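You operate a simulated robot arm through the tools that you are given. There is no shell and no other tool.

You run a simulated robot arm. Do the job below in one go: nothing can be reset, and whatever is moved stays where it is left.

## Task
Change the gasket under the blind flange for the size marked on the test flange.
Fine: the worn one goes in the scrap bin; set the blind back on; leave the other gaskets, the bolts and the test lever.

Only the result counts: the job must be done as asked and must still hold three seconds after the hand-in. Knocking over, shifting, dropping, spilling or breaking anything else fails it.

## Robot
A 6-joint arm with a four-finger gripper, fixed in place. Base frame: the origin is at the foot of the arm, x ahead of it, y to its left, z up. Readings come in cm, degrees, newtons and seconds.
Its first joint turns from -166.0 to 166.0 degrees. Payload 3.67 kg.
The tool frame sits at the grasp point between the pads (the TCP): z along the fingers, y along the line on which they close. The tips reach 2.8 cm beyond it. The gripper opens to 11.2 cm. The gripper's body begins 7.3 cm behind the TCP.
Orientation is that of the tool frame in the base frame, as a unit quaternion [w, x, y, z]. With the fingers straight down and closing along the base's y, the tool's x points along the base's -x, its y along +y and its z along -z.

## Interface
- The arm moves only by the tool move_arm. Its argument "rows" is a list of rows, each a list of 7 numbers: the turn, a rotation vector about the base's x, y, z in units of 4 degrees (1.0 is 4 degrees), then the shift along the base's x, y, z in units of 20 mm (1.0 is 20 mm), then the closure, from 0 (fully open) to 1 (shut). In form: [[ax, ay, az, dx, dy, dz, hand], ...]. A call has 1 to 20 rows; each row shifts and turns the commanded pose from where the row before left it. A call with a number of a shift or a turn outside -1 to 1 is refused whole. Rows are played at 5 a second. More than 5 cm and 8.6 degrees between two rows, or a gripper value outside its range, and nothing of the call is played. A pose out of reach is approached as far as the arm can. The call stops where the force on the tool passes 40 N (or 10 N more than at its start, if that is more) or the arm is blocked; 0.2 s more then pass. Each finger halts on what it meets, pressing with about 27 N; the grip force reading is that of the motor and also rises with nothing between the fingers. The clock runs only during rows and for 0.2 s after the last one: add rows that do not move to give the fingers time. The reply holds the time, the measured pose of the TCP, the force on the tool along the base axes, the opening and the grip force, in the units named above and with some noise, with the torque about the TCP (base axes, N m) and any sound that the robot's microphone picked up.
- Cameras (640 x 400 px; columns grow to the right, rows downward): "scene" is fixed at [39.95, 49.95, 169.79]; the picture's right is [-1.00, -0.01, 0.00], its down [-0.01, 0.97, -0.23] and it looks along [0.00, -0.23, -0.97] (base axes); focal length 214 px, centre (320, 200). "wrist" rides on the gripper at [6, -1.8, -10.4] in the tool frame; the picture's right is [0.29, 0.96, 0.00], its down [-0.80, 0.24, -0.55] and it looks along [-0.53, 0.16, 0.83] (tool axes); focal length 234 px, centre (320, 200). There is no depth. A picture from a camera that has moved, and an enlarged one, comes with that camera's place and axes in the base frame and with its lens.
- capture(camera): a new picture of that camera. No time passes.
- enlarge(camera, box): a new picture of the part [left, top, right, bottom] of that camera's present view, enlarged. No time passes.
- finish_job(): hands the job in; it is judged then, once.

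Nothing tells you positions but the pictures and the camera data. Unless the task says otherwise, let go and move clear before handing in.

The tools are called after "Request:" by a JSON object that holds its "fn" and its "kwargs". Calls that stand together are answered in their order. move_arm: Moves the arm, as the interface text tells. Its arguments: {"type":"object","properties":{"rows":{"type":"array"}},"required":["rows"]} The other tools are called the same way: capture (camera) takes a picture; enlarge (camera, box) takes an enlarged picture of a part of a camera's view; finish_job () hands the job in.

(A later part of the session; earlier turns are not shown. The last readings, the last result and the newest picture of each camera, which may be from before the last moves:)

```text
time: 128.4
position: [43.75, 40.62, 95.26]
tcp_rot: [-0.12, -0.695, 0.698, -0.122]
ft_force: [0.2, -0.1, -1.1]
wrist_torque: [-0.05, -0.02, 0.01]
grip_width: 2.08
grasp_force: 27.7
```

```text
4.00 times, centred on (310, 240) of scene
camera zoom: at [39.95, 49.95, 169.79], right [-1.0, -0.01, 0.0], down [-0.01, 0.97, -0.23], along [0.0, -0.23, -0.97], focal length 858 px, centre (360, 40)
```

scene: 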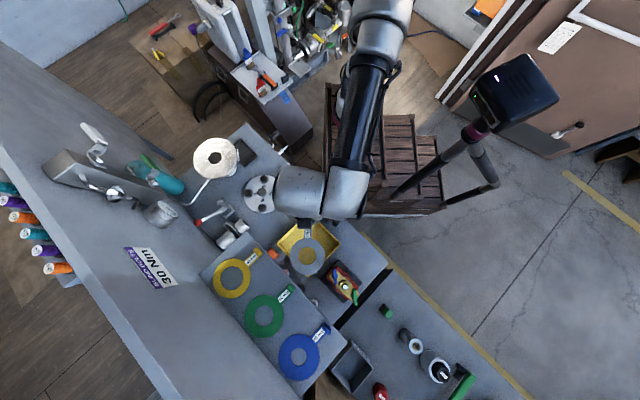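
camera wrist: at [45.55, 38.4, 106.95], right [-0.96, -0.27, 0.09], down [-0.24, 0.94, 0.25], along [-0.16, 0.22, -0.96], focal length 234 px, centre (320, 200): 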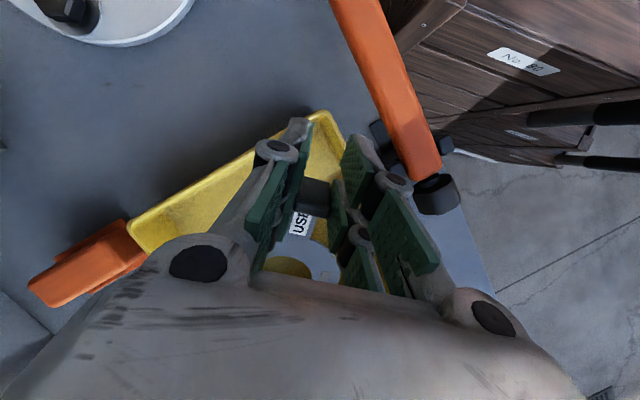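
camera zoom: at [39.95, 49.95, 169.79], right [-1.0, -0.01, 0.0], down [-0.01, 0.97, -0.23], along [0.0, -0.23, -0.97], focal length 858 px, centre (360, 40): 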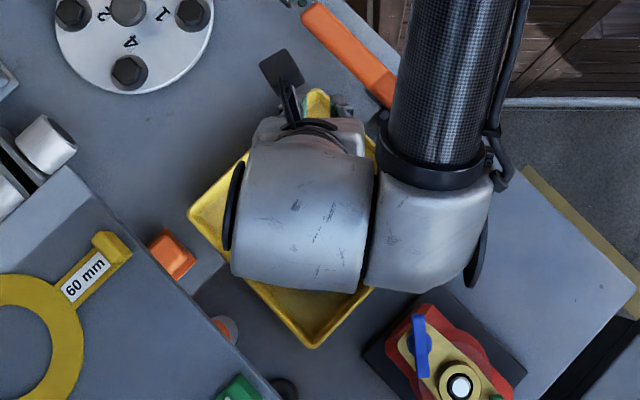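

The ring is inside the bin. I'll open a moderate amount to let the block go.

Request:
{"fn": "move_arm", "kwargs": {"rows": [[0, 0, 0, 0, 0, 0, 0.75], [0, 0, 0, 0, 0, 0, 0.68], [0, 0, 0, 0, 0, 0, 0.64], [0, 0, 0, 0, 0, 0, 0.64]]}}

Request:
{"fn": "enlarge", "kwargs": {"camera": "wrist", "box": [200, 90, 440, 280]}}

```text
time: 129.4
position: [43.75, 40.69, 95.23]
tcp_rot: [-0.12, -0.696, 0.698, -0.123]
ft_force: [-0.1, 0.0, 0.0]
wrist_torque: [-0.02, 0.0, 0.04]
grip_width: 4.05
grasp_force: 0.0
```

```text
2.11 times, centred on (320, 185) of wrist
camera zoom: at [45.55, 38.39, 106.97], right [-0.96, -0.27, 0.09], down [-0.24, 0.94, 0.25], along [-0.16, 0.22, -0.96], focal length 493 px, centre (320, 232)
```

zoom: 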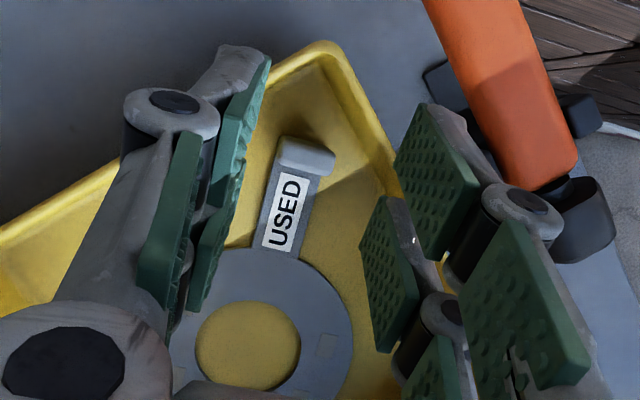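

The used gasket dropped into the waste bin. Rising straight up, levelling the tool, and checking.

Request:
{"fn": "move_arm", "kwargs": {"rows": [[0, 0, 0, 0, 0, 0.4, 0.64], [0, 0, 0, 0, 0, 0.8, 0.64], [0, 0, 0, 0, 0, 0.9, 0.64], [0, 0, 0, 0, 0, 0.9, 0.64], [0, 0, 0, 0, 0, 0.9, 0.64], [0, 0, 0, 0, 0, 0.9, 0.64], [0, 0, 0, 0, 0, 0.9, 0.64], [0, 0, 0, 0, 0, 0.9, 0.64], [1, 0, 0, 0, -0.5, 0.9, 0.6], [1, 0, 0, 0, -0.5, 0.5, 0.55], [1, 0, 0, 0, 0, 0.3, 0.55], [1, 0, 0, 0, 0, 0.3, 0.55], [1, 0, 0, 0, 0, 0, 0.55], [0, 0, 0, 0, 0, 0, 0.55]]}}

Request:
{"fn": "capture", "kwargs": {"camera": "wrist"}}

Request:
{"fn": "capture", "kwargs": {"camera": "scene"}}

```text
time: 132.4
position: [43.8, 38.81, 112.34]
tcp_rot: [0.003, -0.706, 0.708, 0.002]
ft_force: [0.1, 0.2, 0.0]
wrist_torque: [-0.02, 0.01, 0.01]
grip_width: 5.03
grasp_force: 0.0
```

```text
taken
camera wrist: at [45.58, 32.53, 122.66], right [-0.96, -0.29, 0.0], down [-0.24, 0.79, 0.56], along [-0.16, 0.54, -0.83], focal length 234 px, centre (320, 200)
```

wrist: 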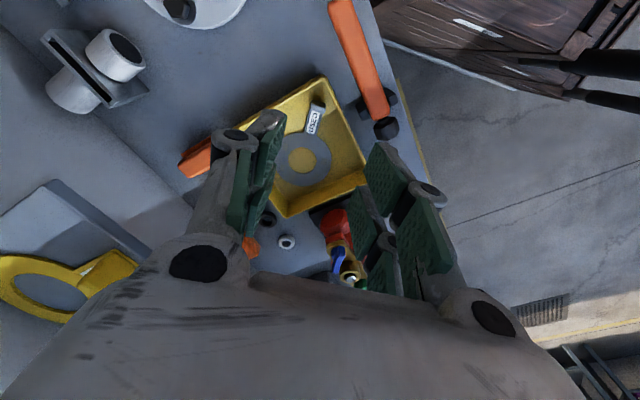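

```text
taken
```

scene: 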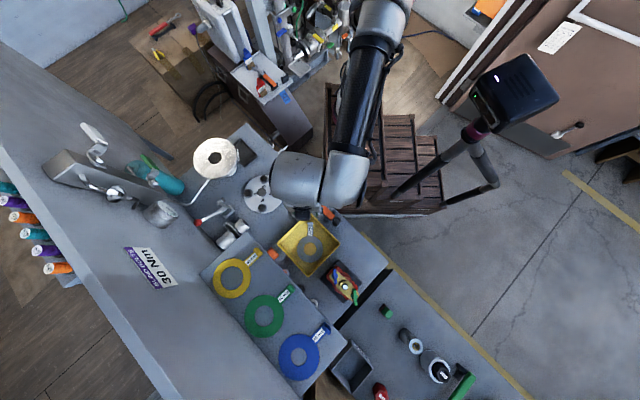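

The scrap is done. Next: hover over the green 50 mm gasket's handle.

Request:
{"fn": "move_arm", "kwargs": {"rows": [[0, 0, 0, 0, 0, 0.9, 0.55], [0, 0, 0, 0, 0, 0.9, 0.55], [0, 0, 0, 0, 0, 0.9, 0.55], [0, 0, -0.5, 0.08, 0.5, 0.7, 0.55], [0, 0, -0.85, 0.12, 0.85, 0, 0.55], [0, 0, -0.85, 0.12, 0.85, 0, 0.55], [0, 0, -0.85, 0.12, 0.85, 0, 0.55], [0, 0, -0.85, 0.12, 0.85, 0, 0.55], [0, 0, -0.85, 0.12, 0.85, 0, 0.55], [0, 0, -0.85, 0.12, 0.85, 0, 0.55], [0, 0, -0.85, 0.12, 0.85, 0, 0.55], [0, 0, -0.85, 0.12, 0.85, 0, 0.55], [0, 0, -0.85, 0.12, 0.85, 0, 0.55], [0, 0, -0.85, 0.12, 0.85, 0, 0.55], [0, 0, -0.85, 0.12, 0.85, 0, 0.55], [0, 0, -0.85, 0, 0.2, 0, 0.55], [0, 0, -0.4, 0, 0, 0, 0.55], [0, 0, 0, 0, 0, 0, 0.55]]}}

Request:
{"fn": "capture", "kwargs": {"camera": "wrist"}}

Request:
{"fn": "enlarge", "kwargs": {"camera": "wrist", "box": [240, 80, 400, 200]}}

Request:
{"fn": "capture", "kwargs": {"camera": "scene"}}

```text
time: 136.2
position: [46.54, 58.97, 119.36]
tcp_rot: [0.003, -0.385, 0.923, 0.0]
ft_force: [0.0, 0.5, -0.2]
wrist_torque: [0.02, -0.02, 0.0]
grip_width: 5.03
grasp_force: 0.1
```

```text
taken
camera wrist: at [43.6, 53.15, 129.52], right [-0.88, 0.47, 0.0], down [0.39, 0.73, 0.56], along [0.26, 0.49, -0.83], focal length 234 px, centre (320, 200)
```

wrist: 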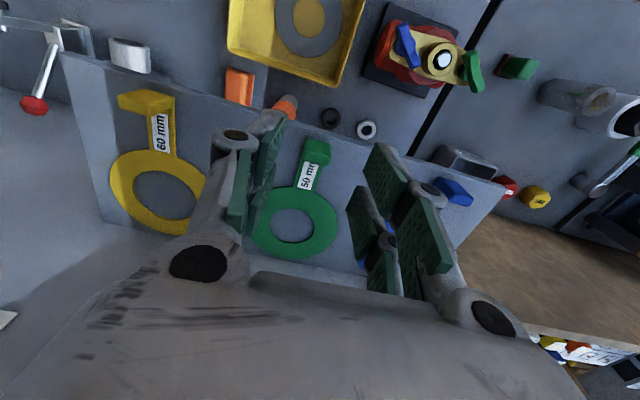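

```text
3.33 times, centred on (320, 140) of wrist
camera zoom: at [43.6, 53.15, 129.52], right [-0.88, 0.47, 0.0], down [0.39, 0.73, 0.56], along [0.26, 0.49, -0.83], focal length 781 px, centre (320, 400)
```

zoom: 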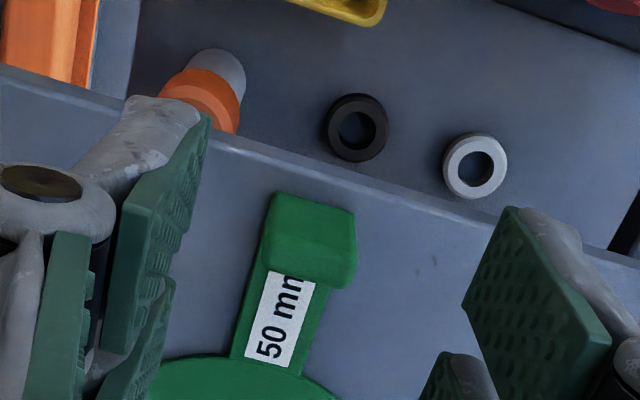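

```text
taken
```

scene: 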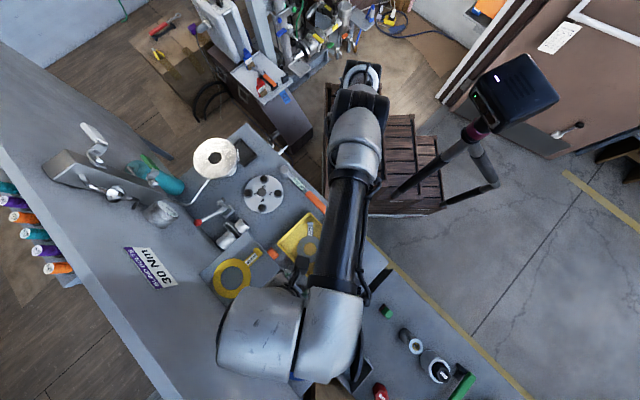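

The green block is at tool offset (-1.34, +0.17). I'll adjust slightly, then descend part-way and compare with the earlier good grip view.

Request:
{"fn": "move_arm", "kwargs": {"rows": [[0, 0, 0.2, -0.08, -0.02, -0.3, 0.6], [0, 0, 0.2, -0.07, -0.01, -0.5, 0.6], [0, 0, 0, 0, 0, -0.6, 0.6], [0, 0, 0, 0, 0, -0.5, 0.6], [0, 0, 0, 0, 0, -0.4, 0.6], [0, 0, 0, 0, 0, -0.2, 0.6], [0, 0, 0, 0, 0, 0, 0.6]]}}

Request:
{"fn": "capture", "kwargs": {"camera": "wrist"}}

Request:
{"fn": "enlarge", "kwargs": {"camera": "wrist", "box": [240, 130, 400, 250]}}

```text
time: 137.8
position: [46.44, 58.66, 114.24]
tcp_rot: [0.004, -0.399, 0.917, 0.0]
ft_force: [0.3, -0.1, -0.3]
wrist_torque: [-0.03, 0.0, 0.0]
grip_width: 4.49
grasp_force: 0.1
```

```text
taken
camera wrist: at [43.47, 52.99, 124.49], right [-0.9, 0.44, 0.0], down [0.36, 0.75, 0.56], along [0.25, 0.5, -0.83], focal length 234 px, centre (320, 200)
```

wrist: 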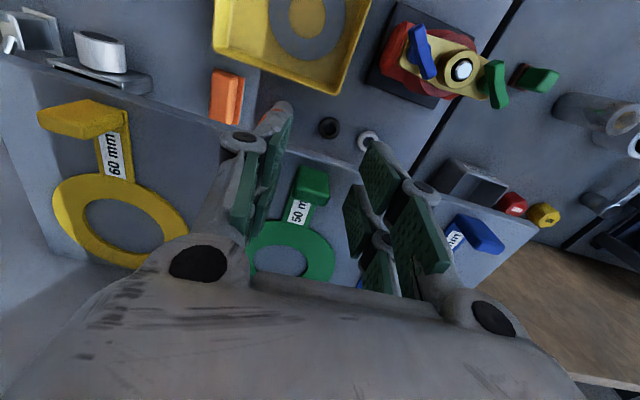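

```text
3.33 times, centred on (320, 190) of wrist
camera zoom: at [43.47, 52.99, 124.49], right [-0.9, 0.44, 0.0], down [0.36, 0.75, 0.56], along [0.25, 0.5, -0.83], focal length 781 px, centre (320, 233)
```

zoom: 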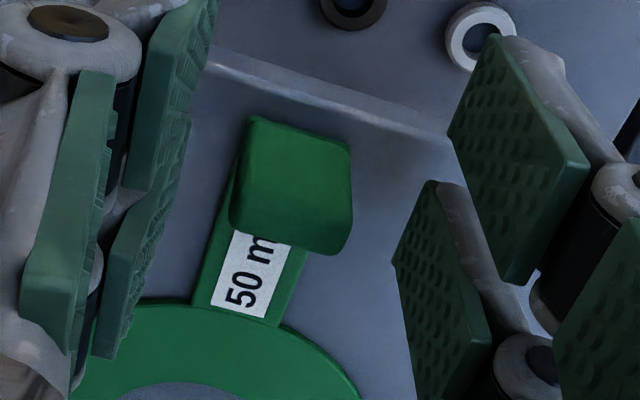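

The view matches the earlier grip apart from height – about 1.2 cm more to go. Lowering slowly.

Request:
{"fn": "move_arm", "kwargs": {"rows": [[0, 0, 0, 0, 0, -0.2, 0.6], [0, 0, 0, 0, 0, -0.2, 0.6], [0, 0, 0, 0, 0, -0.15, 0.6], [0, 0, 0, 0, 0, 0, 0.6]]}}

Request:
{"fn": "enlarge", "kwargs": {"camera": "wrist", "box": [240, 130, 400, 250]}}

```text
time: 138.8
position: [46.25, 58.69, 113.16]
tcp_rot: [0.002, -0.4, 0.916, -0.001]
ft_force: [-0.2, -0.8, 0.5]
wrist_torque: [-0.01, -0.02, 0.02]
grip_width: 4.48
grasp_force: 0.1
```

```text
3.33 times, centred on (320, 190) of wrist
camera zoom: at [43.45, 52.95, 123.42], right [-0.9, 0.44, 0.0], down [0.36, 0.75, 0.56], along [0.25, 0.5, -0.83], focal length 781 px, centre (320, 233)
```

zoom: 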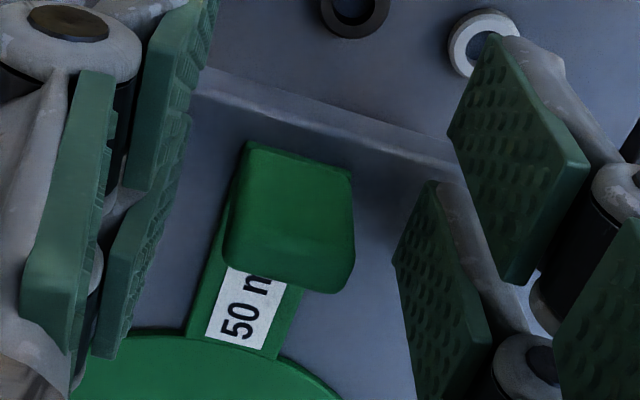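

The view now matches the earlier grip. Closing on the green block.

Request:
{"fn": "move_arm", "kwargs": {"rows": [[0, 0, 0, 0, 0, 0, 0.68], [0, 0, 0, 0, 0, 0, 0.76], [0, 0, 0, 0, 0, 0, 0.84], [0, 0, 0, 0, 0, 0, 1], [0, 0, 0, 0, 0, 0, 1]]}}

Request:
{"fn": "enlarge", "kwargs": {"camera": "wrist", "box": [240, 130, 400, 250]}}

```text
time: 140.0
position: [46.28, 58.52, 113.15]
tcp_rot: [0.003, -0.399, 0.917, 0.001]
ft_force: [-0.2, -0.1, -0.1]
wrist_torque: [-0.02, 0.0, 0.0]
grip_width: 2.09
grasp_force: 26.8
```

```text
3.33 times, centred on (320, 190) of wrist
camera zoom: at [43.46, 52.95, 123.41], right [-0.9, 0.44, 0.0], down [0.36, 0.75, 0.56], along [0.25, 0.5, -0.83], focal length 781 px, centre (320, 233)
```

zoom: 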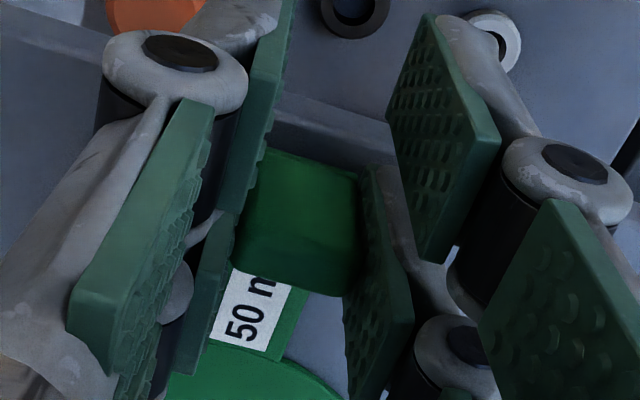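

Gripped at 2.09 cm. Lifting it straight off the board, then backing away from the wall.

Request:
{"fn": "move_arm", "kwargs": {"rows": [[0, 0, 0, 0, 0, 0.1, 1], [0, 0, 0, 0, 0, 0.2, 1], [0, 0, 0, 0, 0, 0.3, 1], [0, 0, 0, 0, 0, 0.5, 1], [0, 0, 0, 0, 0, 0.7, 1], [0, 0, 0, -0.2, -0.2, 0.8, 1], [0, 0, 0, -0.5, -0.5, 0.8, 1], [0, 0, 0, -0.6, -0.6, 0.5, 1], [0, 0, 0, -0.6, -0.6, 0, 1], [0, 0, 0, 0, 0, 0, 1]]}}

Request:
{"fn": "capture", "kwargs": {"camera": "scene"}}

Request:
{"fn": "capture", "kwargs": {"camera": "wrist"}}

```text
time: 142.2
position: [42.38, 54.92, 120.86]
tcp_rot: [0.002, -0.398, 0.917, 0.0]
ft_force: [-0.4, -0.4, -0.4]
wrist_torque: [0.01, 0.03, -0.04]
grip_width: 2.14
grasp_force: 26.2
```

```text
taken
```

scene: 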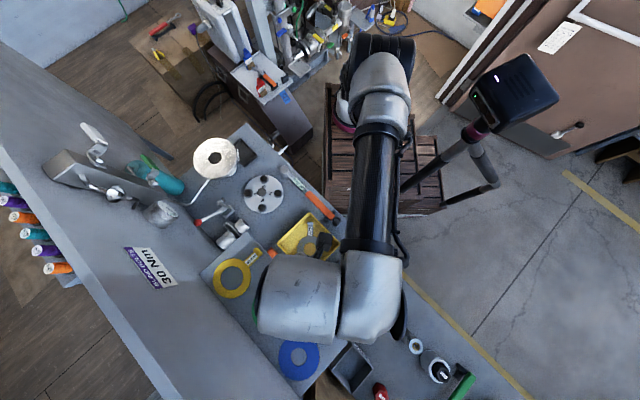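

```text
taken
camera wrist: at [39.62, 49.16, 131.19], right [-0.9, 0.44, 0.0], down [0.36, 0.75, 0.56], along [0.25, 0.5, -0.83], focal length 234 px, centre (320, 200)
```

wrist: 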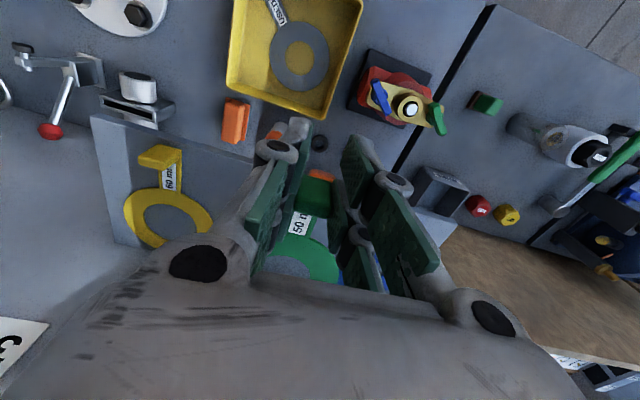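

The green gasket hangs level in the grip. Carrying it over to the flange.

Request:
{"fn": "move_arm", "kwargs": {"rows": [[0, 0, 0, 0.3, -0.5, 0, 1], [0, 0, 0, 0.6, -0.96, 0, 1], [0, 0, 0, 0.6, -0.96, 0, 1], [0, 0, 0, 0.6, -0.96, 0, 1], [0, 0, 0, 0.6, -0.96, 0, 1], [0, 0, 0, 0.6, -0.96, 0, 1], [0, 0, 0, 0.6, -0.96, 0, 1], [0, 0, 0, 0.6, -0.96, 0, 1], [0, 0, 0, 0.6, -0.96, 0, 1], [0, 0, 0, 0.6, -0.96, 0, 1], [0, 0, 0, 0.6, -0.96, -0.1, 1], [0, 0, 0, 0.6, -0.96, -0.2, 1], [0, 0, 0, 0.6, -0.96, -0.3, 1], [0, 0, 0, 0.6, -0.96, -0.3, 1], [0, 0, 0, 0.6, -0.96, -0.3, 1], [0, 0, 0, 0.6, -0.96, -0.3, 1], [0, 0, 0, 0.6, -0.96, -0.3, 1], [0, 0, 0, 0.6, -0.96, -0.3, 1], [0, 0, -0.2, 0.6, -0.96, -0.3, 1], [0, 0, -0.2, 0.6, -0.96, -0.3, 1]]}}

Request:
{"fn": "move_arm", "kwargs": {"rows": [[0, 0, 0, 0.6, -0.96, -0.3, 1], [0, 0, 0, 0.6, -0.96, -0.3, 1], [0, 0, 0, 0.6, -0.96, -0.3, 1], [0, 0, 0, 0.6, -0.96, -0.3, 1], [0, 0, 0, 0.3, -0.3, 0, 1], [0, 0, 0, 0, 0, 0, 1]]}}

Request:
{"fn": "enlarge", "kwargs": {"camera": "scene", "box": [170, 80, 270, 180]}}

Request:
{"fn": "capture", "kwargs": {"camera": "wrist"}}

```text
time: 146.4
position: [65.84, 17.44, 115.42]
tcp_rot: [0.002, -0.387, 0.922, 0.0]
ft_force: [-0.5, 0.2, -0.2]
wrist_torque: [-0.05, -0.02, -0.04]
grip_width: 2.08
grasp_force: 26.9
```

```text
time: 147.8
position: [71.38, 9.28, 113.07]
tcp_rot: [0.003, -0.386, 0.923, 0.001]
ft_force: [0.3, 0.2, -0.3]
wrist_torque: [-0.02, 0.04, 0.0]
grip_width: 2.09
grasp_force: 27.3
```

```text
4.00 times, centred on (220, 130) of scene
camera zoom: at [39.95, 49.95, 169.79], right [-1.0, -0.01, 0.0], down [-0.01, 0.97, -0.23], along [0.0, -0.23, -0.97], focal length 858 px, centre (720, 480)
```

zoom: 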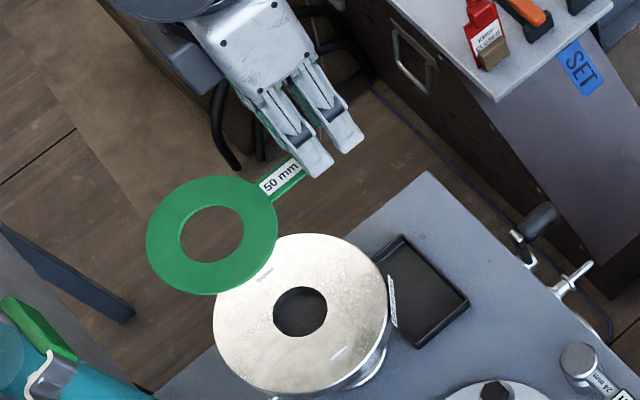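

```text
taken
camera wrist: at [68.31, 3.54, 123.36], right [-0.88, 0.47, 0.0], down [0.39, 0.73, 0.56], along [0.26, 0.49, -0.83], focal length 234 px, centre (320, 200)
```

wrist: 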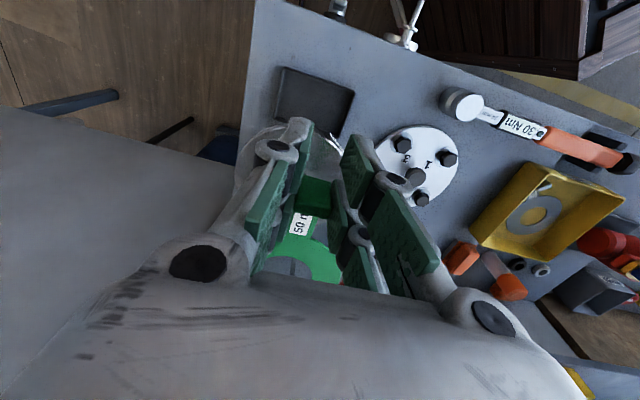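

Request:
{"fn": "move_arm", "kwargs": {"rows": [[0, 0, 0, 0.06, -0.15, -0.5, 1], [0, 0, 0, 0.06, -0.15, -0.8, 1], [0, 0, 0, 0, -0.05, -0.9, 1], [0, 0, 0, 0, 0, -0.9, 1], [0, 0, 0, 0, 0, -0.9, 1], [0, 0, 0, 0, 0, -0.9, 1], [0, 0, 0, 0, 0, -0.6, 1], [0, 0, 0, 0, 0, -0.4, 1], [0, 0, 0, 0, 0, 0, 1]]}}

Request:
{"fn": "enlarge", "kwargs": {"camera": "scene", "box": [185, 125, 245, 175]}}

Request:
{"fn": "enlarge", "kwargs": {"camera": "wrist", "box": [180, 100, 420, 270]}}

```text
time: 149.8
position: [71.52, 8.54, 101.15]
tcp_rot: [0.002, -0.387, 0.922, 0.0]
ft_force: [-0.7, -0.8, -0.2]
wrist_torque: [-0.04, 0.01, 0.03]
grip_width: 2.06
grasp_force: 27.0
```

```text
8.00 times, centred on (215, 150) of scene
camera zoom: at [39.95, 49.95, 169.79], right [-1.0, -0.01, 0.0], down [-0.01, 0.97, -0.23], along [0.0, -0.23, -0.97], focal length 1716 px, centre (1160, 600)
```

zoom: 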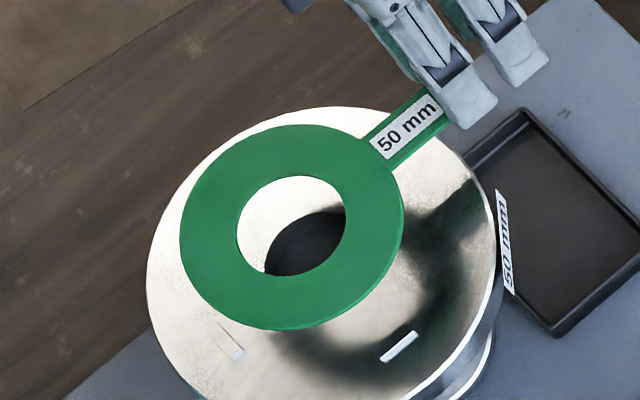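

```text
2.35 times, centred on (300, 185) of wrist
camera zoom: at [68.55, 2.82, 111.61], right [-0.88, 0.47, 0.0], down [0.39, 0.73, 0.56], along [0.26, 0.49, -0.83], focal length 551 px, centre (367, 235)
```

zoom: 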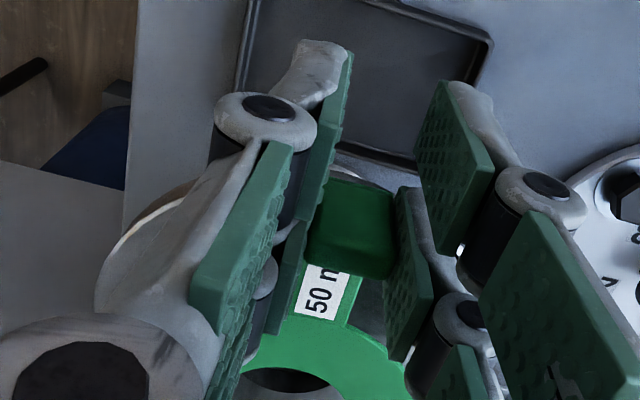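

Ring is about 0.45 cm too far toward the arm; I'll correct and come down closer.

Request:
{"fn": "move_arm", "kwargs": {"rows": [[0, 0, 0, 0.1, 0.17, -0.3, 1], [0, 0, 0, 0, 0, -0.4, 1], [0, 0, 0, 0, 0, -0.3, 1], [0, 0, 0, 0, 0, 0, 1]]}}

Request:
{"fn": "enlarge", "kwargs": {"camera": "scene", "box": [185, 125, 245, 175]}}

Request:
{"fn": "enlarge", "kwargs": {"camera": "scene", "box": [195, 138, 235, 175]}}

```text
time: 150.8
position: [71.82, 8.83, 99.33]
tcp_rot: [0.002, -0.386, 0.922, 0.0]
ft_force: [-0.2, -0.1, 0.2]
wrist_torque: [-0.03, 0.0, 0.0]
grip_width: 2.1
grasp_force: 26.6
```

```text
8.00 times, centred on (215, 150) of scene
camera zoom: at [39.95, 49.95, 169.79], right [-1.0, -0.01, 0.0], down [-0.01, 0.97, -0.23], along [0.0, -0.23, -0.97], focal length 1716 px, centre (1160, 600)
```

zoom: 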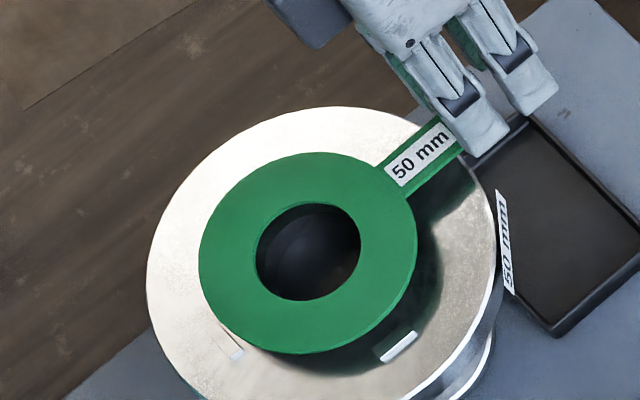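

```text
10.81 times, centred on (215, 156) of scene
camera zoom: at [39.95, 49.95, 169.79], right [-1.0, -0.01, 0.0], down [-0.01, 0.97, -0.23], along [0.0, -0.23, -0.97], focal length 2319 px, centre (1455, 670)
```

zoom: 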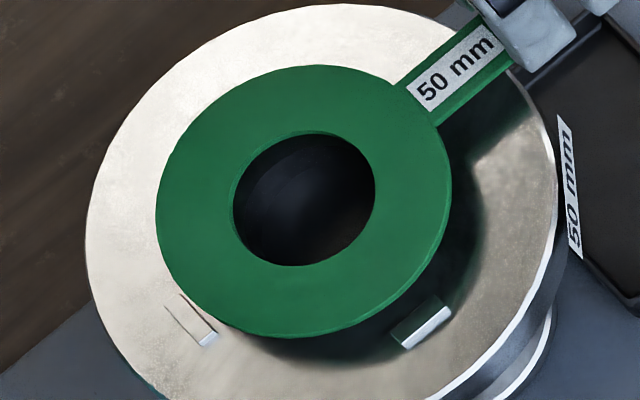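

Alignment now agrees with the seat to about a millimetre. Lowering onto the flange in small steps.

Request:
{"fn": "move_arm", "kwargs": {"rows": [[0, 0, 0, 0.03, 0.03, -0.15, 1], [0, 0, 0, 0, 0, -0.1, 1], [0, 0, 0, 0, 0, 0, 1]]}}

Request:
{"fn": "enlarge", "kwargs": {"camera": "scene", "box": [185, 125, 245, 175]}}

Request:
{"fn": "move_arm", "kwargs": {"rows": [[0, 0, 0, 0, 0, -0.05, 1], [0, 0, 0, 0, 0, 0, 1]]}}

Request:
{"fn": "move_arm", "kwargs": {"rows": [[0, 0, 0, 0, 0, -0.05, 1], [0, 0, 0, 0, 0, 0, 1]]}}

Request:
{"fn": "enlarge", "kwargs": {"camera": "scene", "box": [185, 125, 245, 175]}}

```text
time: 151.6
position: [71.75, 8.93, 98.78]
tcp_rot: [0.003, -0.386, 0.922, 0.0]
ft_force: [0.0, 0.1, 0.3]
wrist_torque: [-0.02, 0.02, 0.0]
grip_width: 2.09
grasp_force: 26.6
```

```text
8.00 times, centred on (215, 150) of scene
camera zoom: at [39.95, 49.95, 169.79], right [-1.0, -0.01, 0.0], down [-0.01, 0.97, -0.23], along [0.0, -0.23, -0.97], focal length 1716 px, centre (1160, 600)
```

zoom: 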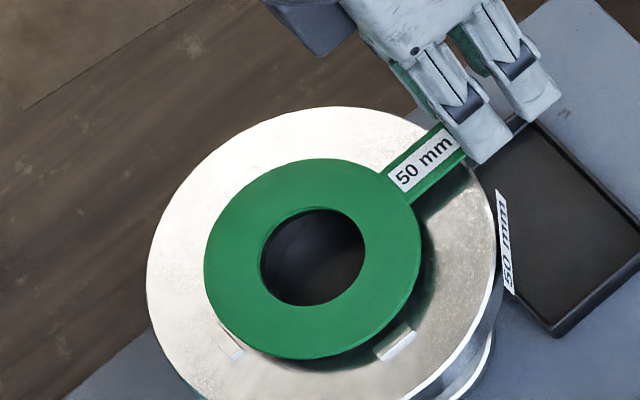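

```text
time: 152.2
position: [71.82, 8.78, 98.73]
tcp_rot: [0.002, -0.386, 0.923, 0.0]
ft_force: [0.4, -0.2, -0.2]
wrist_torque: [-0.05, 0.01, 0.0]
grip_width: 2.09
grasp_force: 27.1
```

```text
time: 152.8
position: [71.75, 8.92, 98.61]
tcp_rot: [0.003, -0.386, 0.922, 0.0]
ft_force: [-0.3, -0.1, -0.3]
wrist_torque: [-0.01, 0.02, 0.0]
grip_width: 2.07
grasp_force: 27.0
```

```text
8.00 times, centred on (215, 150) of scene
camera zoom: at [39.95, 49.95, 169.79], right [-1.0, -0.01, 0.0], down [-0.01, 0.97, -0.23], along [0.0, -0.23, -0.97], focal length 1716 px, centre (1160, 600)
```

zoom: 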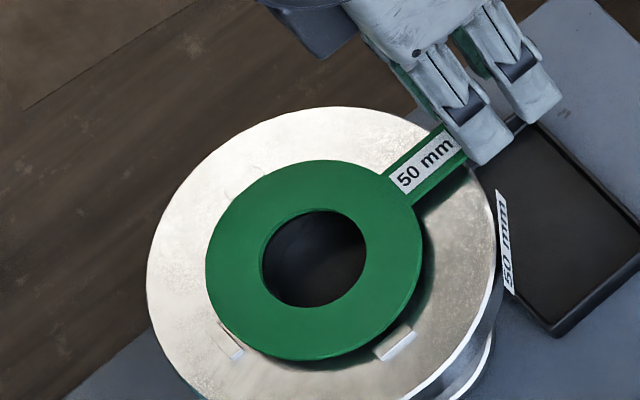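

Request:
{"fn": "move_arm", "kwargs": {"rows": [[0, 0, 0, 0, 0, -0.06, 1], [0, 0, 0, 0, 0, 0, 1]]}}

Request:
{"fn": "move_arm", "kwargs": {"rows": [[0, 0, 0, 0, 0, -0.05, 1], [0, 0, 0, 0, 0, 0, 1]]}}

Request:
{"fn": "move_arm", "kwargs": {"rows": [[0, 0, 0, 0, 0, -0.05, 1], [0, 0, 0, 0, 0, 0, 1]]}}

Request:
{"fn": "enlarge", "kwargs": {"camera": "scene", "box": [195, 138, 235, 175]}}

```text
time: 153.4
position: [71.83, 8.89, 98.44]
tcp_rot: [0.003, -0.386, 0.923, 0.0]
ft_force: [-0.8, -0.3, -1.1]
wrist_torque: [-0.02, 0.01, 0.03]
grip_width: 2.08
grasp_force: 27.1
```

```text
time: 154.0
position: [71.69, 8.92, 98.36]
tcp_rot: [0.003, -0.386, 0.923, 0.0]
ft_force: [0.5, 0.6, -0.7]
wrist_torque: [0.03, 0.01, 0.01]
grip_width: 2.1
grasp_force: 27.0
```

```text
time: 154.6
position: [71.74, 8.79, 98.29]
tcp_rot: [0.003, -0.386, 0.923, 0.0]
ft_force: [0.0, 0.1, 0.1]
wrist_torque: [-0.02, 0.02, 0.0]
grip_width: 2.09
grasp_force: 27.0
```

```text
10.81 times, centred on (215, 156) of scene
camera zoom: at [39.95, 49.95, 169.79], right [-1.0, -0.01, 0.0], down [-0.01, 0.97, -0.23], along [0.0, -0.23, -0.97], focal length 2319 px, centre (1455, 670)
```

zoom: 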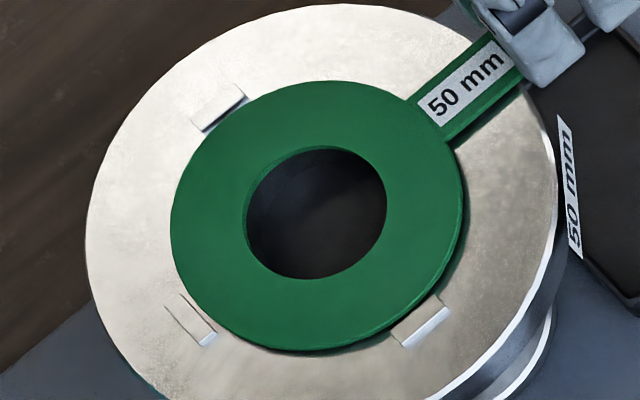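

All three stops are clear around the ring. A little further to contact.

Request:
{"fn": "move_arm", "kwargs": {"rows": [[0, 0, 0, 0, 0, -0.05, 1], [0, 0, 0, 0, 0, 0, 1]]}}

Request:
{"fn": "move_arm", "kwargs": {"rows": [[0, 0, 0, 0, 0, -0.05, 1], [0, 0, 0, 0, 0, 0, 1]]}}

Request:
{"fn": "enlarge", "kwargs": {"camera": "scene", "box": [195, 138, 235, 175]}}

```text
time: 155.2
position: [71.7, 8.88, 98.33]
tcp_rot: [0.004, -0.386, 0.923, 0.0]
ft_force: [-0.4, -0.5, 8.5]
wrist_torque: [0.08, -0.13, 0.02]
grip_width: 2.09
grasp_force: 27.3
```

```text
time: 155.8
position: [71.9, 8.86, 98.2]
tcp_rot: [0.004, -0.386, 0.923, -0.001]
ft_force: [-2.2, -1.5, 24.4]
wrist_torque: [0.17, -0.17, 0.02]
grip_width: 2.08
grasp_force: 26.8
```

```text
10.81 times, centred on (215, 156) of scene
camera zoom: at [39.95, 49.95, 169.79], right [-1.0, -0.01, 0.0], down [-0.01, 0.97, -0.23], along [0.0, -0.23, -0.97], focal length 2319 px, centre (1455, 670)
```

zoom: 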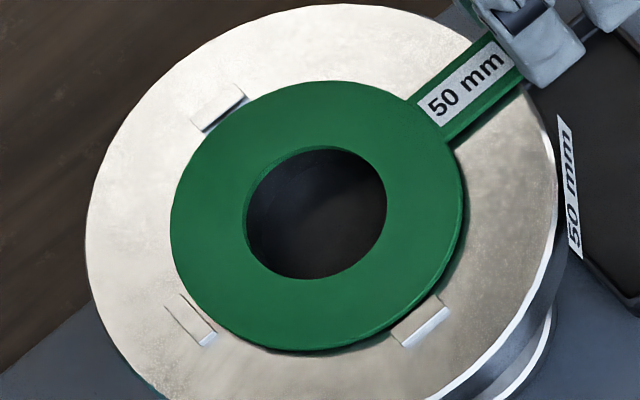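

Seated with contact. I'll ease off the pressure and release the block gently.

Request:
{"fn": "move_arm", "kwargs": {"rows": [[0, 0, 0, 0, 0, 0.05, 1], [0, 0, 0, 0, 0, 0, 1]]}}

Request:
{"fn": "move_arm", "kwargs": {"rows": [[0, 0, 0, 0, 0, 0, 0.78], [0, 0, 0, 0, 0, 0, 0.74], [0, 0, 0, 0, 0, 0, 0.68], [0, 0, 0, 0, 0, 0, 0.6], [0, 0, 0, 0, 0, 0, 0.6]]}}

Request:
{"fn": "enlarge", "kwargs": {"camera": "scene", "box": [195, 138, 235, 175]}}

Request:
{"fn": "enlarge", "kwargs": {"camera": "wrist", "box": [240, 130, 400, 250]}}

```text
time: 156.4
position: [71.79, 8.85, 98.15]
tcp_rot: [0.003, -0.385, 0.923, 0.0]
ft_force: [1.2, 0.3, 14.7]
wrist_torque: [0.28, -0.34, -0.02]
grip_width: 2.08
grasp_force: 27.3
```

```text
time: 157.6
position: [71.82, 8.8, 98.16]
tcp_rot: [0.003, -0.386, 0.923, 0.001]
ft_force: [-0.2, 0.0, 0.3]
wrist_torque: [0.02, -0.01, 0.0]
grip_width: 4.46
grasp_force: 0.0
```

```text
10.81 times, centred on (215, 156) of scene
camera zoom: at [39.95, 49.95, 169.79], right [-1.0, -0.01, 0.0], down [-0.01, 0.97, -0.23], along [0.0, -0.23, -0.97], focal length 2319 px, centre (1455, 670)
```

zoom: 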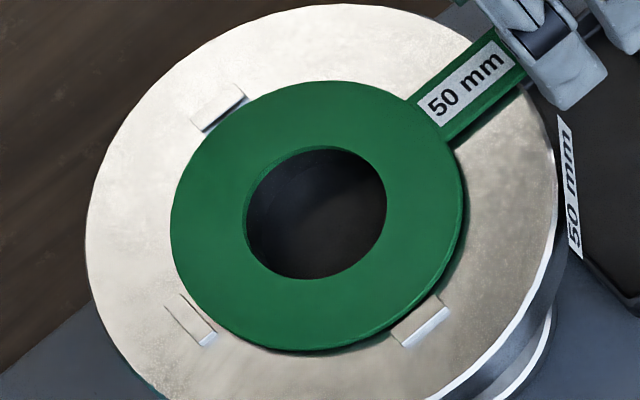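

```text
3.33 times, centred on (320, 190) of wrist
camera zoom: at [68.83, 3.2, 108.49], right [-0.88, 0.47, 0.0], down [0.39, 0.73, 0.56], along [0.26, 0.49, -0.83], focal length 781 px, centre (320, 233)
```

zoom: 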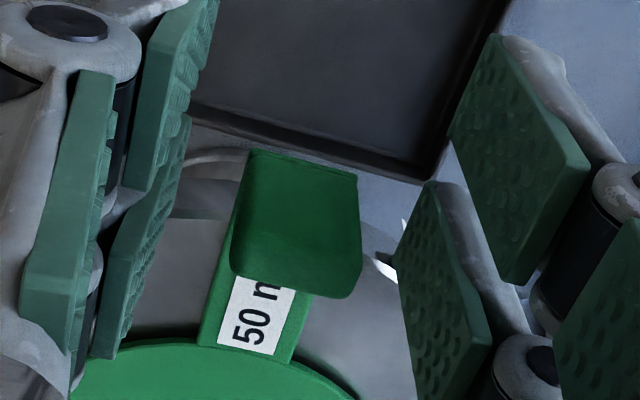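

Released without moving it. Rising and inspecting the seat from above.

Request:
{"fn": "move_arm", "kwargs": {"rows": [[0, 0, 0, 0, 0, 0.3, 0.6], [0, 0, 0, 0, 0, 0.5, 0.6], [0, 0, 0, 0, 0, 0.7, 0.55], [0, 0, 0, 0, 0, 0.8, 0.5], [0, 0, 0, 0, 0, 0.8, 0.45], [0, 0, 0, 0.2, 0.2, 0.8, 0.45], [0, 0, 0, 0.3, 0.3, 0.8, 0.45], [0, 0, 0, 0.3, 0.3, 0.6, 0.45], [0, 0, 0, 0, 0, 0, 0.45]]}}

Request:
{"fn": "capture", "kwargs": {"camera": "wrist"}}

Request:
{"fn": "enlarge", "kwargs": {"camera": "wrist", "box": [230, 90, 390, 250]}}

Request:
{"fn": "enlarge", "kwargs": {"camera": "scene", "box": [195, 138, 235, 175]}}

```text
time: 159.6
position: [73.32, 10.5, 108.76]
tcp_rot: [0.002, -0.386, 0.923, 0.001]
ft_force: [-0.2, 0.4, -0.8]
wrist_torque: [0.01, -0.02, -0.02]
grip_width: 6.16
grasp_force: 0.0
```

```text
taken
camera wrist: at [70.41, 4.81, 119.1], right [-0.88, 0.47, 0.0], down [0.39, 0.73, 0.56], along [0.26, 0.49, -0.83], focal length 234 px, centre (320, 200)
```

wrist: 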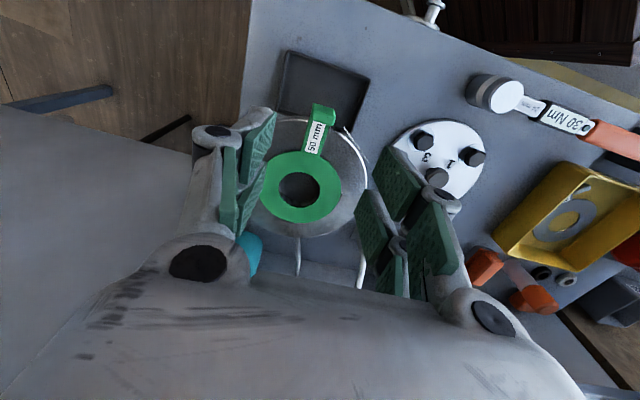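

```text
2.50 times, centred on (310, 170) of wrist
camera zoom: at [70.41, 4.81, 119.1], right [-0.88, 0.47, 0.0], down [0.39, 0.73, 0.56], along [0.26, 0.49, -0.83], focal length 585 px, centre (345, 275)
```

zoom: 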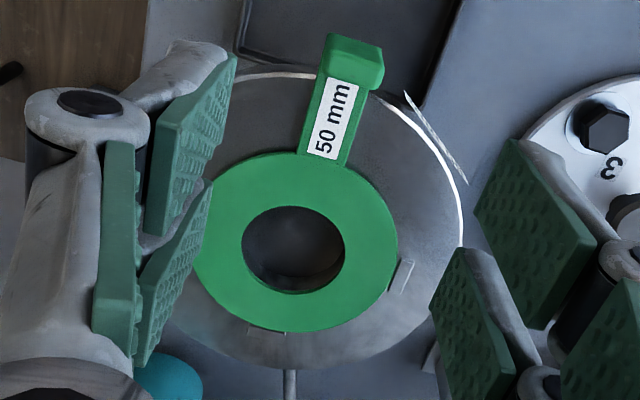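

```text
10.81 times, centred on (215, 156) of scene
camera zoom: at [39.95, 49.95, 169.79], right [-1.0, -0.01, 0.0], down [-0.01, 0.97, -0.23], along [0.0, -0.23, -0.97], focal length 2319 px, centre (1455, 670)
```

zoom: 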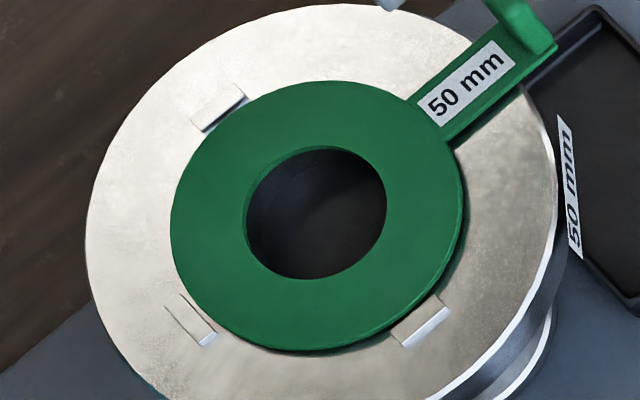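

The green gasket lies flat inside the stops. Now back to the blind's knob on the bench.

Request:
{"fn": "move_arm", "kwargs": {"rows": [[0, 0, -0.04, -0.4, 0.7, 0, 0.45], [0, 0, -0.04, -0.52, 0.9, 0, 0.45], [0, 0, -0.04, -0.52, 0.9, 0, 0.45], [0, 0, 0, -0.52, 0.9, 0, 0.45], [0, 0, 0, -0.52, 0.9, 0, 0.45], [0, 0, 0, -0.52, 0.9, 0, 0.45], [0, 0, 0, -0.52, 0.9, 0, 0.45], [0, 0, 0, -0.52, 0.9, 0, 0.45], [0, 0, 0, -0.52, 0.9, 0, 0.45], [0, 0, 0, -0.52, 0.9, 0, 0.45], [0, 0, 0, 0, 0, 0, 0.45]]}}

Request:
{"fn": "capture", "kwargs": {"camera": "wrist"}}

Request:
{"fn": "enlarge", "kwargs": {"camera": "wrist", "box": [240, 60, 400, 160]}}

```text
time: 162.0
position: [63.26, 27.97, 108.82]
tcp_rot: [0.003, -0.382, 0.924, 0.0]
ft_force: [0.5, 0.5, -0.7]
wrist_torque: [0.0, 0.03, 0.01]
grip_width: 6.15
grasp_force: 0.1
```

```text
taken
camera wrist: at [60.18, 22.4, 119.01], right [-0.88, 0.47, 0.0], down [0.39, 0.73, 0.56], along [0.27, 0.49, -0.83], focal length 234 px, centre (320, 200)
```

wrist: 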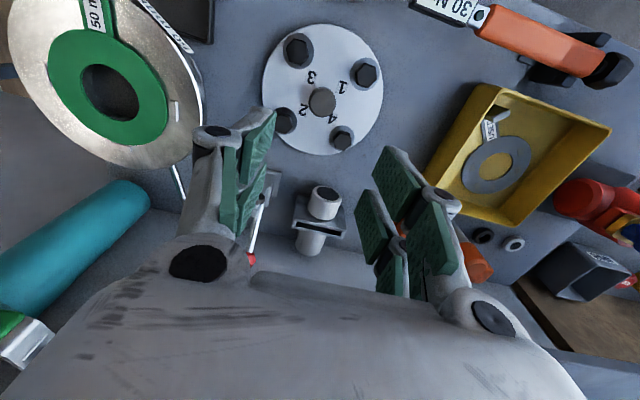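

```text
4.00 times, centred on (320, 110) of wrist
camera zoom: at [60.18, 22.4, 119.01], right [-0.88, 0.47, 0.0], down [0.39, 0.73, 0.56], along [0.27, 0.49, -0.83], focal length 937 px, centre (320, 560)
```

zoom: 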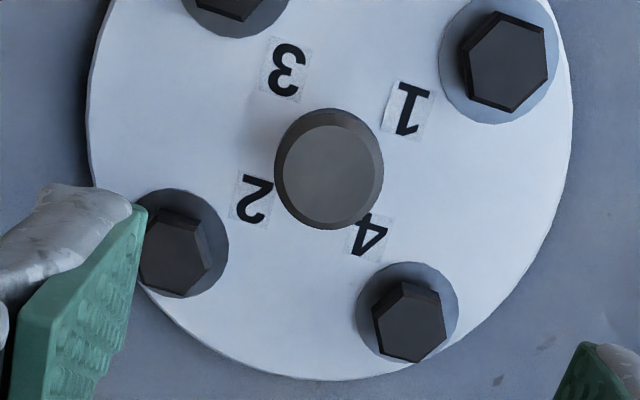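

The knob is slightly off (about 0.4, 0.2 cm); I'll correct and descend to the same grip height as before.

Request:
{"fn": "move_arm", "kwargs": {"rows": [[0, 0, 0, -0.14, -0.04, -0.5, 0.45], [0, 0, 0, 0, 0, -0.9, 0.45], [0, 0, 0, 0, 0, -0.9, 0.45], [0, 0, 0, 0, 0, -0.9, 0.45], [0, 0, 0, 0, 0, -0.9, 0.45], [0, 0, 0, 0, 0, -0.9, 0.45], [0, 0, 0, 0, 0, -0.9, 0.45], [0, 0, 0, 0, 0, -0.9, 0.45], [0, 0, 0, 0, 0, -0.9, 0.45], [0, 0, 0, 0, 0, -0.5, 0.45], [0, 0, 0, 0, 0, 0, 0.45]]}}

Request:
{"fn": "enlarge", "kwargs": {"camera": "wrist", "box": [220, 90, 420, 215]}}

```text
time: 164.4
position: [62.93, 28.02, 92.29]
tcp_rot: [0.003, -0.383, 0.924, 0.001]
ft_force: [-0.3, 0.4, 1.0]
wrist_torque: [-0.01, -0.02, -0.03]
grip_width: 6.17
grasp_force: 0.0
```

```text
3.20 times, centred on (320, 152) of wrist
camera zoom: at [59.94, 22.33, 102.63], right [-0.88, 0.47, 0.0], down [0.39, 0.73, 0.56], along [0.27, 0.49, -0.83], focal length 749 px, centre (320, 352)
```

zoom: 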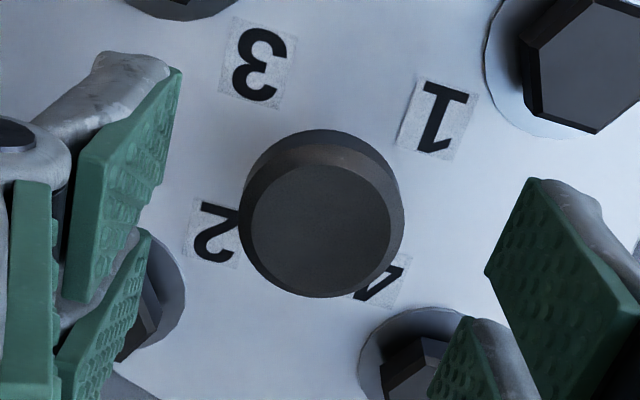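

Request:
{"fn": "move_arm", "kwargs": {"rows": [[0, 0, 0, 0, 0, -0.4, 0.45], [0, 0, 0, 0, 0, -0.3, 0.45], [0, 0, 0, 0, 0, -0.2, 0.45], [0, 0, 0, 0, 0, -0.15, 0.45], [0, 0, 0, 0, 0, 0, 0.45]]}}

Request:
{"fn": "enlarge", "kwargs": {"camera": "wrist", "box": [220, 90, 420, 215]}}

```text
time: 165.6
position: [63.04, 27.97, 90.1]
tcp_rot: [0.003, -0.383, 0.924, 0.001]
ft_force: [-0.2, -0.6, 0.2]
wrist_torque: [-0.02, -0.02, 0.01]
grip_width: 6.12
grasp_force: 0.0
```

```text
3.20 times, centred on (320, 152) of wrist
camera zoom: at [59.94, 22.36, 100.52], right [-0.88, 0.47, 0.0], down [0.39, 0.73, 0.56], along [0.27, 0.49, -0.83], focal length 749 px, centre (320, 352)
```

zoom: 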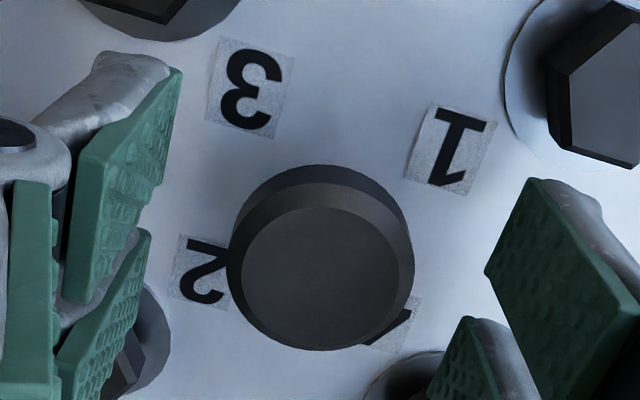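

Request:
{"fn": "move_arm", "kwargs": {"rows": [[0, 0, 0, 0, 0, -0.08, 0.45], [0, 0, 0, 0, 0, 0, 0.6], [0, 0, 0, 0, 0, 0, 0.75], [0, 0, 0, 0, 0, 0, 1], [0, 0, 0, 0, 0, 0, 1], [0, 0, 0, 0, 0, 0, 1]]}}

Request:
{"fn": "enlarge", "kwargs": {"camera": "wrist", "box": [220, 90, 420, 215]}}

```text
time: 167.0
position: [62.92, 28.1, 90.1]
tcp_rot: [0.002, -0.383, 0.924, 0.001]
ft_force: [0.7, 1.2, -0.6]
wrist_torque: [0.01, -0.15, 0.0]
grip_width: 2.95
grasp_force: 27.5
```

```text
3.20 times, centred on (320, 152) of wrist
camera zoom: at [59.94, 22.37, 100.38], right [-0.88, 0.47, 0.0], down [0.39, 0.73, 0.56], along [0.27, 0.49, -0.83], focal length 749 px, centre (320, 352)
```

zoom: 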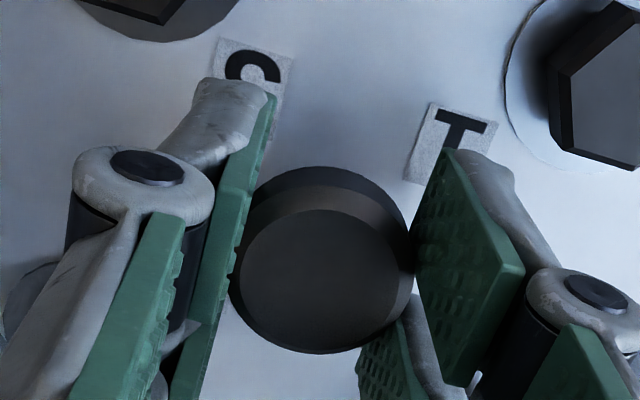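

Knob gripped (2.95 cm). Lifting the blind and carrying it back over the flange by the same path.

Request:
{"fn": "move_arm", "kwargs": {"rows": [[0, 0, 0, 0, 0, 0.1, 1], [0, 0, 0, 0, 0, 0.2, 1], [0, 0, 0, 0, 0, 0.4, 1], [0, 0, 0, 0, 0, 0.7, 1], [0, 0, 0, 0, 0, 0.9, 1], [0, 0, 0, 0, 0, 0.9, 1], [0, 0, 0, 0, 0, 0.9, 1], [0, 0, 0, 0, 0, 0.9, 1], [0, 0, 0, 0, 0, 0.9, 1], [0, 0, 0, 0, 0, 0.9, 1], [0, 0, 0, 0, 0, 0.9, 1], [0, 0, 0, 0, 0, 0.9, 1], [0, 0, 0, 0, 0, 0.9, 1], [0, 0, 0, 0, 0, 0.9, 1], [0, 0, 0, 0, 0, 0.6, 1], [0, 0, 0, 0, 0, 0, 1]]}}

Request:
{"fn": "move_arm", "kwargs": {"rows": [[0, 0, 0, 0.5, -0.35, 0, 1], [0, 0, 0, 0.8, -0.56, 0, 1], [0, 0, 0, 0.8, -0.56, 0, 1], [0, 0, 0, 0.8, -0.56, 0, 1], [0, 0, 0, 0.8, -0.56, 0, 1], [0, 0, 0, 0.8, -0.56, 0, 1], [0, 0, 0, 0.8, -0.56, 0, 1], [0, 0, 0, 0.8, -0.56, 0, 1], [0, 0, 0, 0.8, -0.56, 0, 1], [0, 0, 0, 0.8, -0.56, 0, 1], [0, 0, 0, 0.5, -0.35, 0, 1], [0, 0, 0, 0, 0, 0, 1]]}}

Request:
{"fn": "capture", "kwargs": {"camera": "wrist"}}

Request:
{"fn": "enlarge", "kwargs": {"camera": "scene", "box": [170, 90, 270, 190]}}

```text
time: 170.4
position: [62.93, 28.02, 112.08]
tcp_rot: [0.002, -0.383, 0.924, 0.0]
ft_force: [0.4, 0.0, -7.5]
wrist_torque: [0.02, -0.02, -0.03]
grip_width: 2.95
grasp_force: 27.1
```

```text
time: 173.0
position: [79.36, 16.49, 111.97]
tcp_rot: [0.002, -0.383, 0.924, 0.001]
ft_force: [-0.5, -0.3, -7.8]
wrist_torque: [0.0, 0.02, -0.01]
grip_width: 2.99
grasp_force: 27.4
```

```text
taken
camera wrist: at [76.34, 10.82, 122.35], right [-0.88, 0.47, 0.0], down [0.39, 0.73, 0.56], along [0.27, 0.49, -0.83], focal length 234 px, centre (320, 200)
```

wrist: 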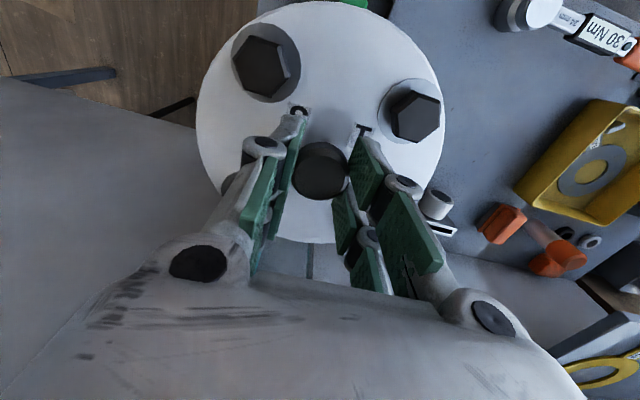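

```text
4.00 times, centred on (220, 140) of scene
camera zoom: at [39.95, 49.95, 169.79], right [-1.0, -0.01, 0.0], down [-0.01, 0.97, -0.23], along [0.0, -0.23, -0.97], focal length 858 px, centre (720, 440)
```

zoom: 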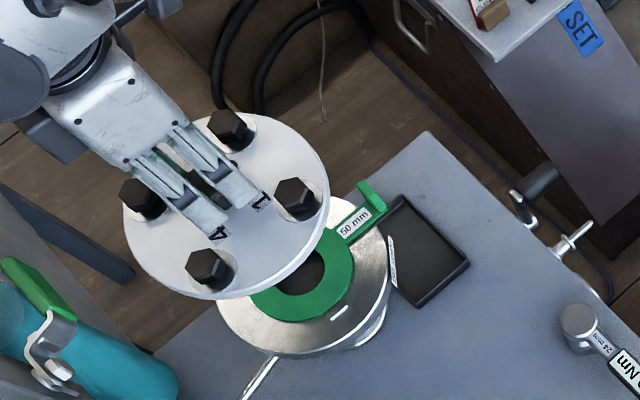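

The blind is over the flange again. Lowering to just above contact and comparing with the picture I took when it was first lifted.

Request:
{"fn": "move_arm", "kwargs": {"rows": [[0, 0, 0, 0, 0, -0.5, 1], [0, 0, 0, 0, 0, -0.8, 1], [0, 0, 0, 0, 0, -0.8, 1], [0, 0, 0, 0, 0, -0.8, 1], [0, 0, 0, 0, 0, -0.8, 1], [0, 0, 0, 0, 0, -0.7, 1], [0, 0, 0, 0, 0, -0.5, 1], [0, 0, 0, 0, 0, -0.3, 1], [0, 0, 0, 0, 0, -0.15, 1], [0, 0, 0, 0, 0, 0, 1]]}}

Request:
{"fn": "enlarge", "kwargs": {"camera": "scene", "box": [180, 120, 260, 190]}}

Request:
{"fn": "enlarge", "kwargs": {"camera": "wrist", "box": [170, 0, 470, 200]}}

```text
time: 175.2
position: [79.33, 16.5, 101.33]
tcp_rot: [0.003, -0.382, 0.924, 0.0]
ft_force: [-0.5, 1.0, -7.0]
wrist_torque: [-0.03, 0.01, -0.03]
grip_width: 2.98
grasp_force: 26.9
```

```text
5.71 times, centred on (220, 155) of scene
camera zoom: at [39.95, 49.95, 169.79], right [-1.0, -0.01, 0.0], down [-0.01, 0.97, -0.23], along [0.0, -0.23, -0.97], focal length 1226 px, centre (891, 457)
```

zoom: 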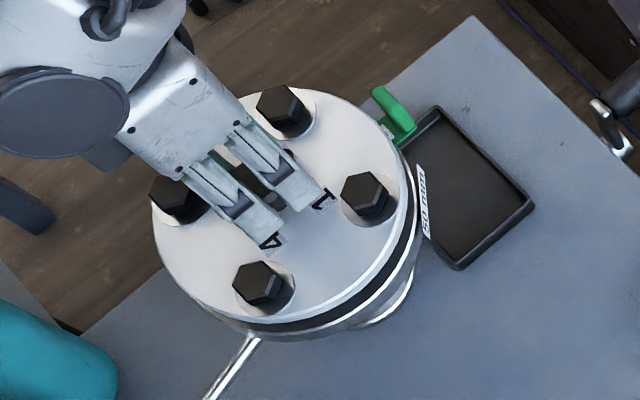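

```text
2.00 times, centred on (320, 100) of wrist
camera zoom: at [76.35, 10.88, 111.65], right [-0.88, 0.47, 0.0], down [0.39, 0.73, 0.56], along [0.27, 0.49, -0.83], focal length 468 px, centre (320, 400)
```

zoom: 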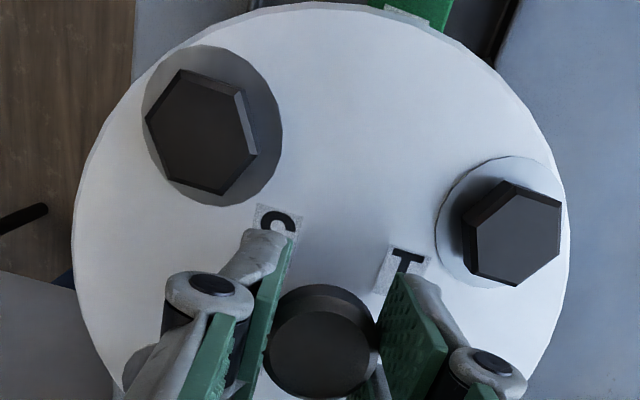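

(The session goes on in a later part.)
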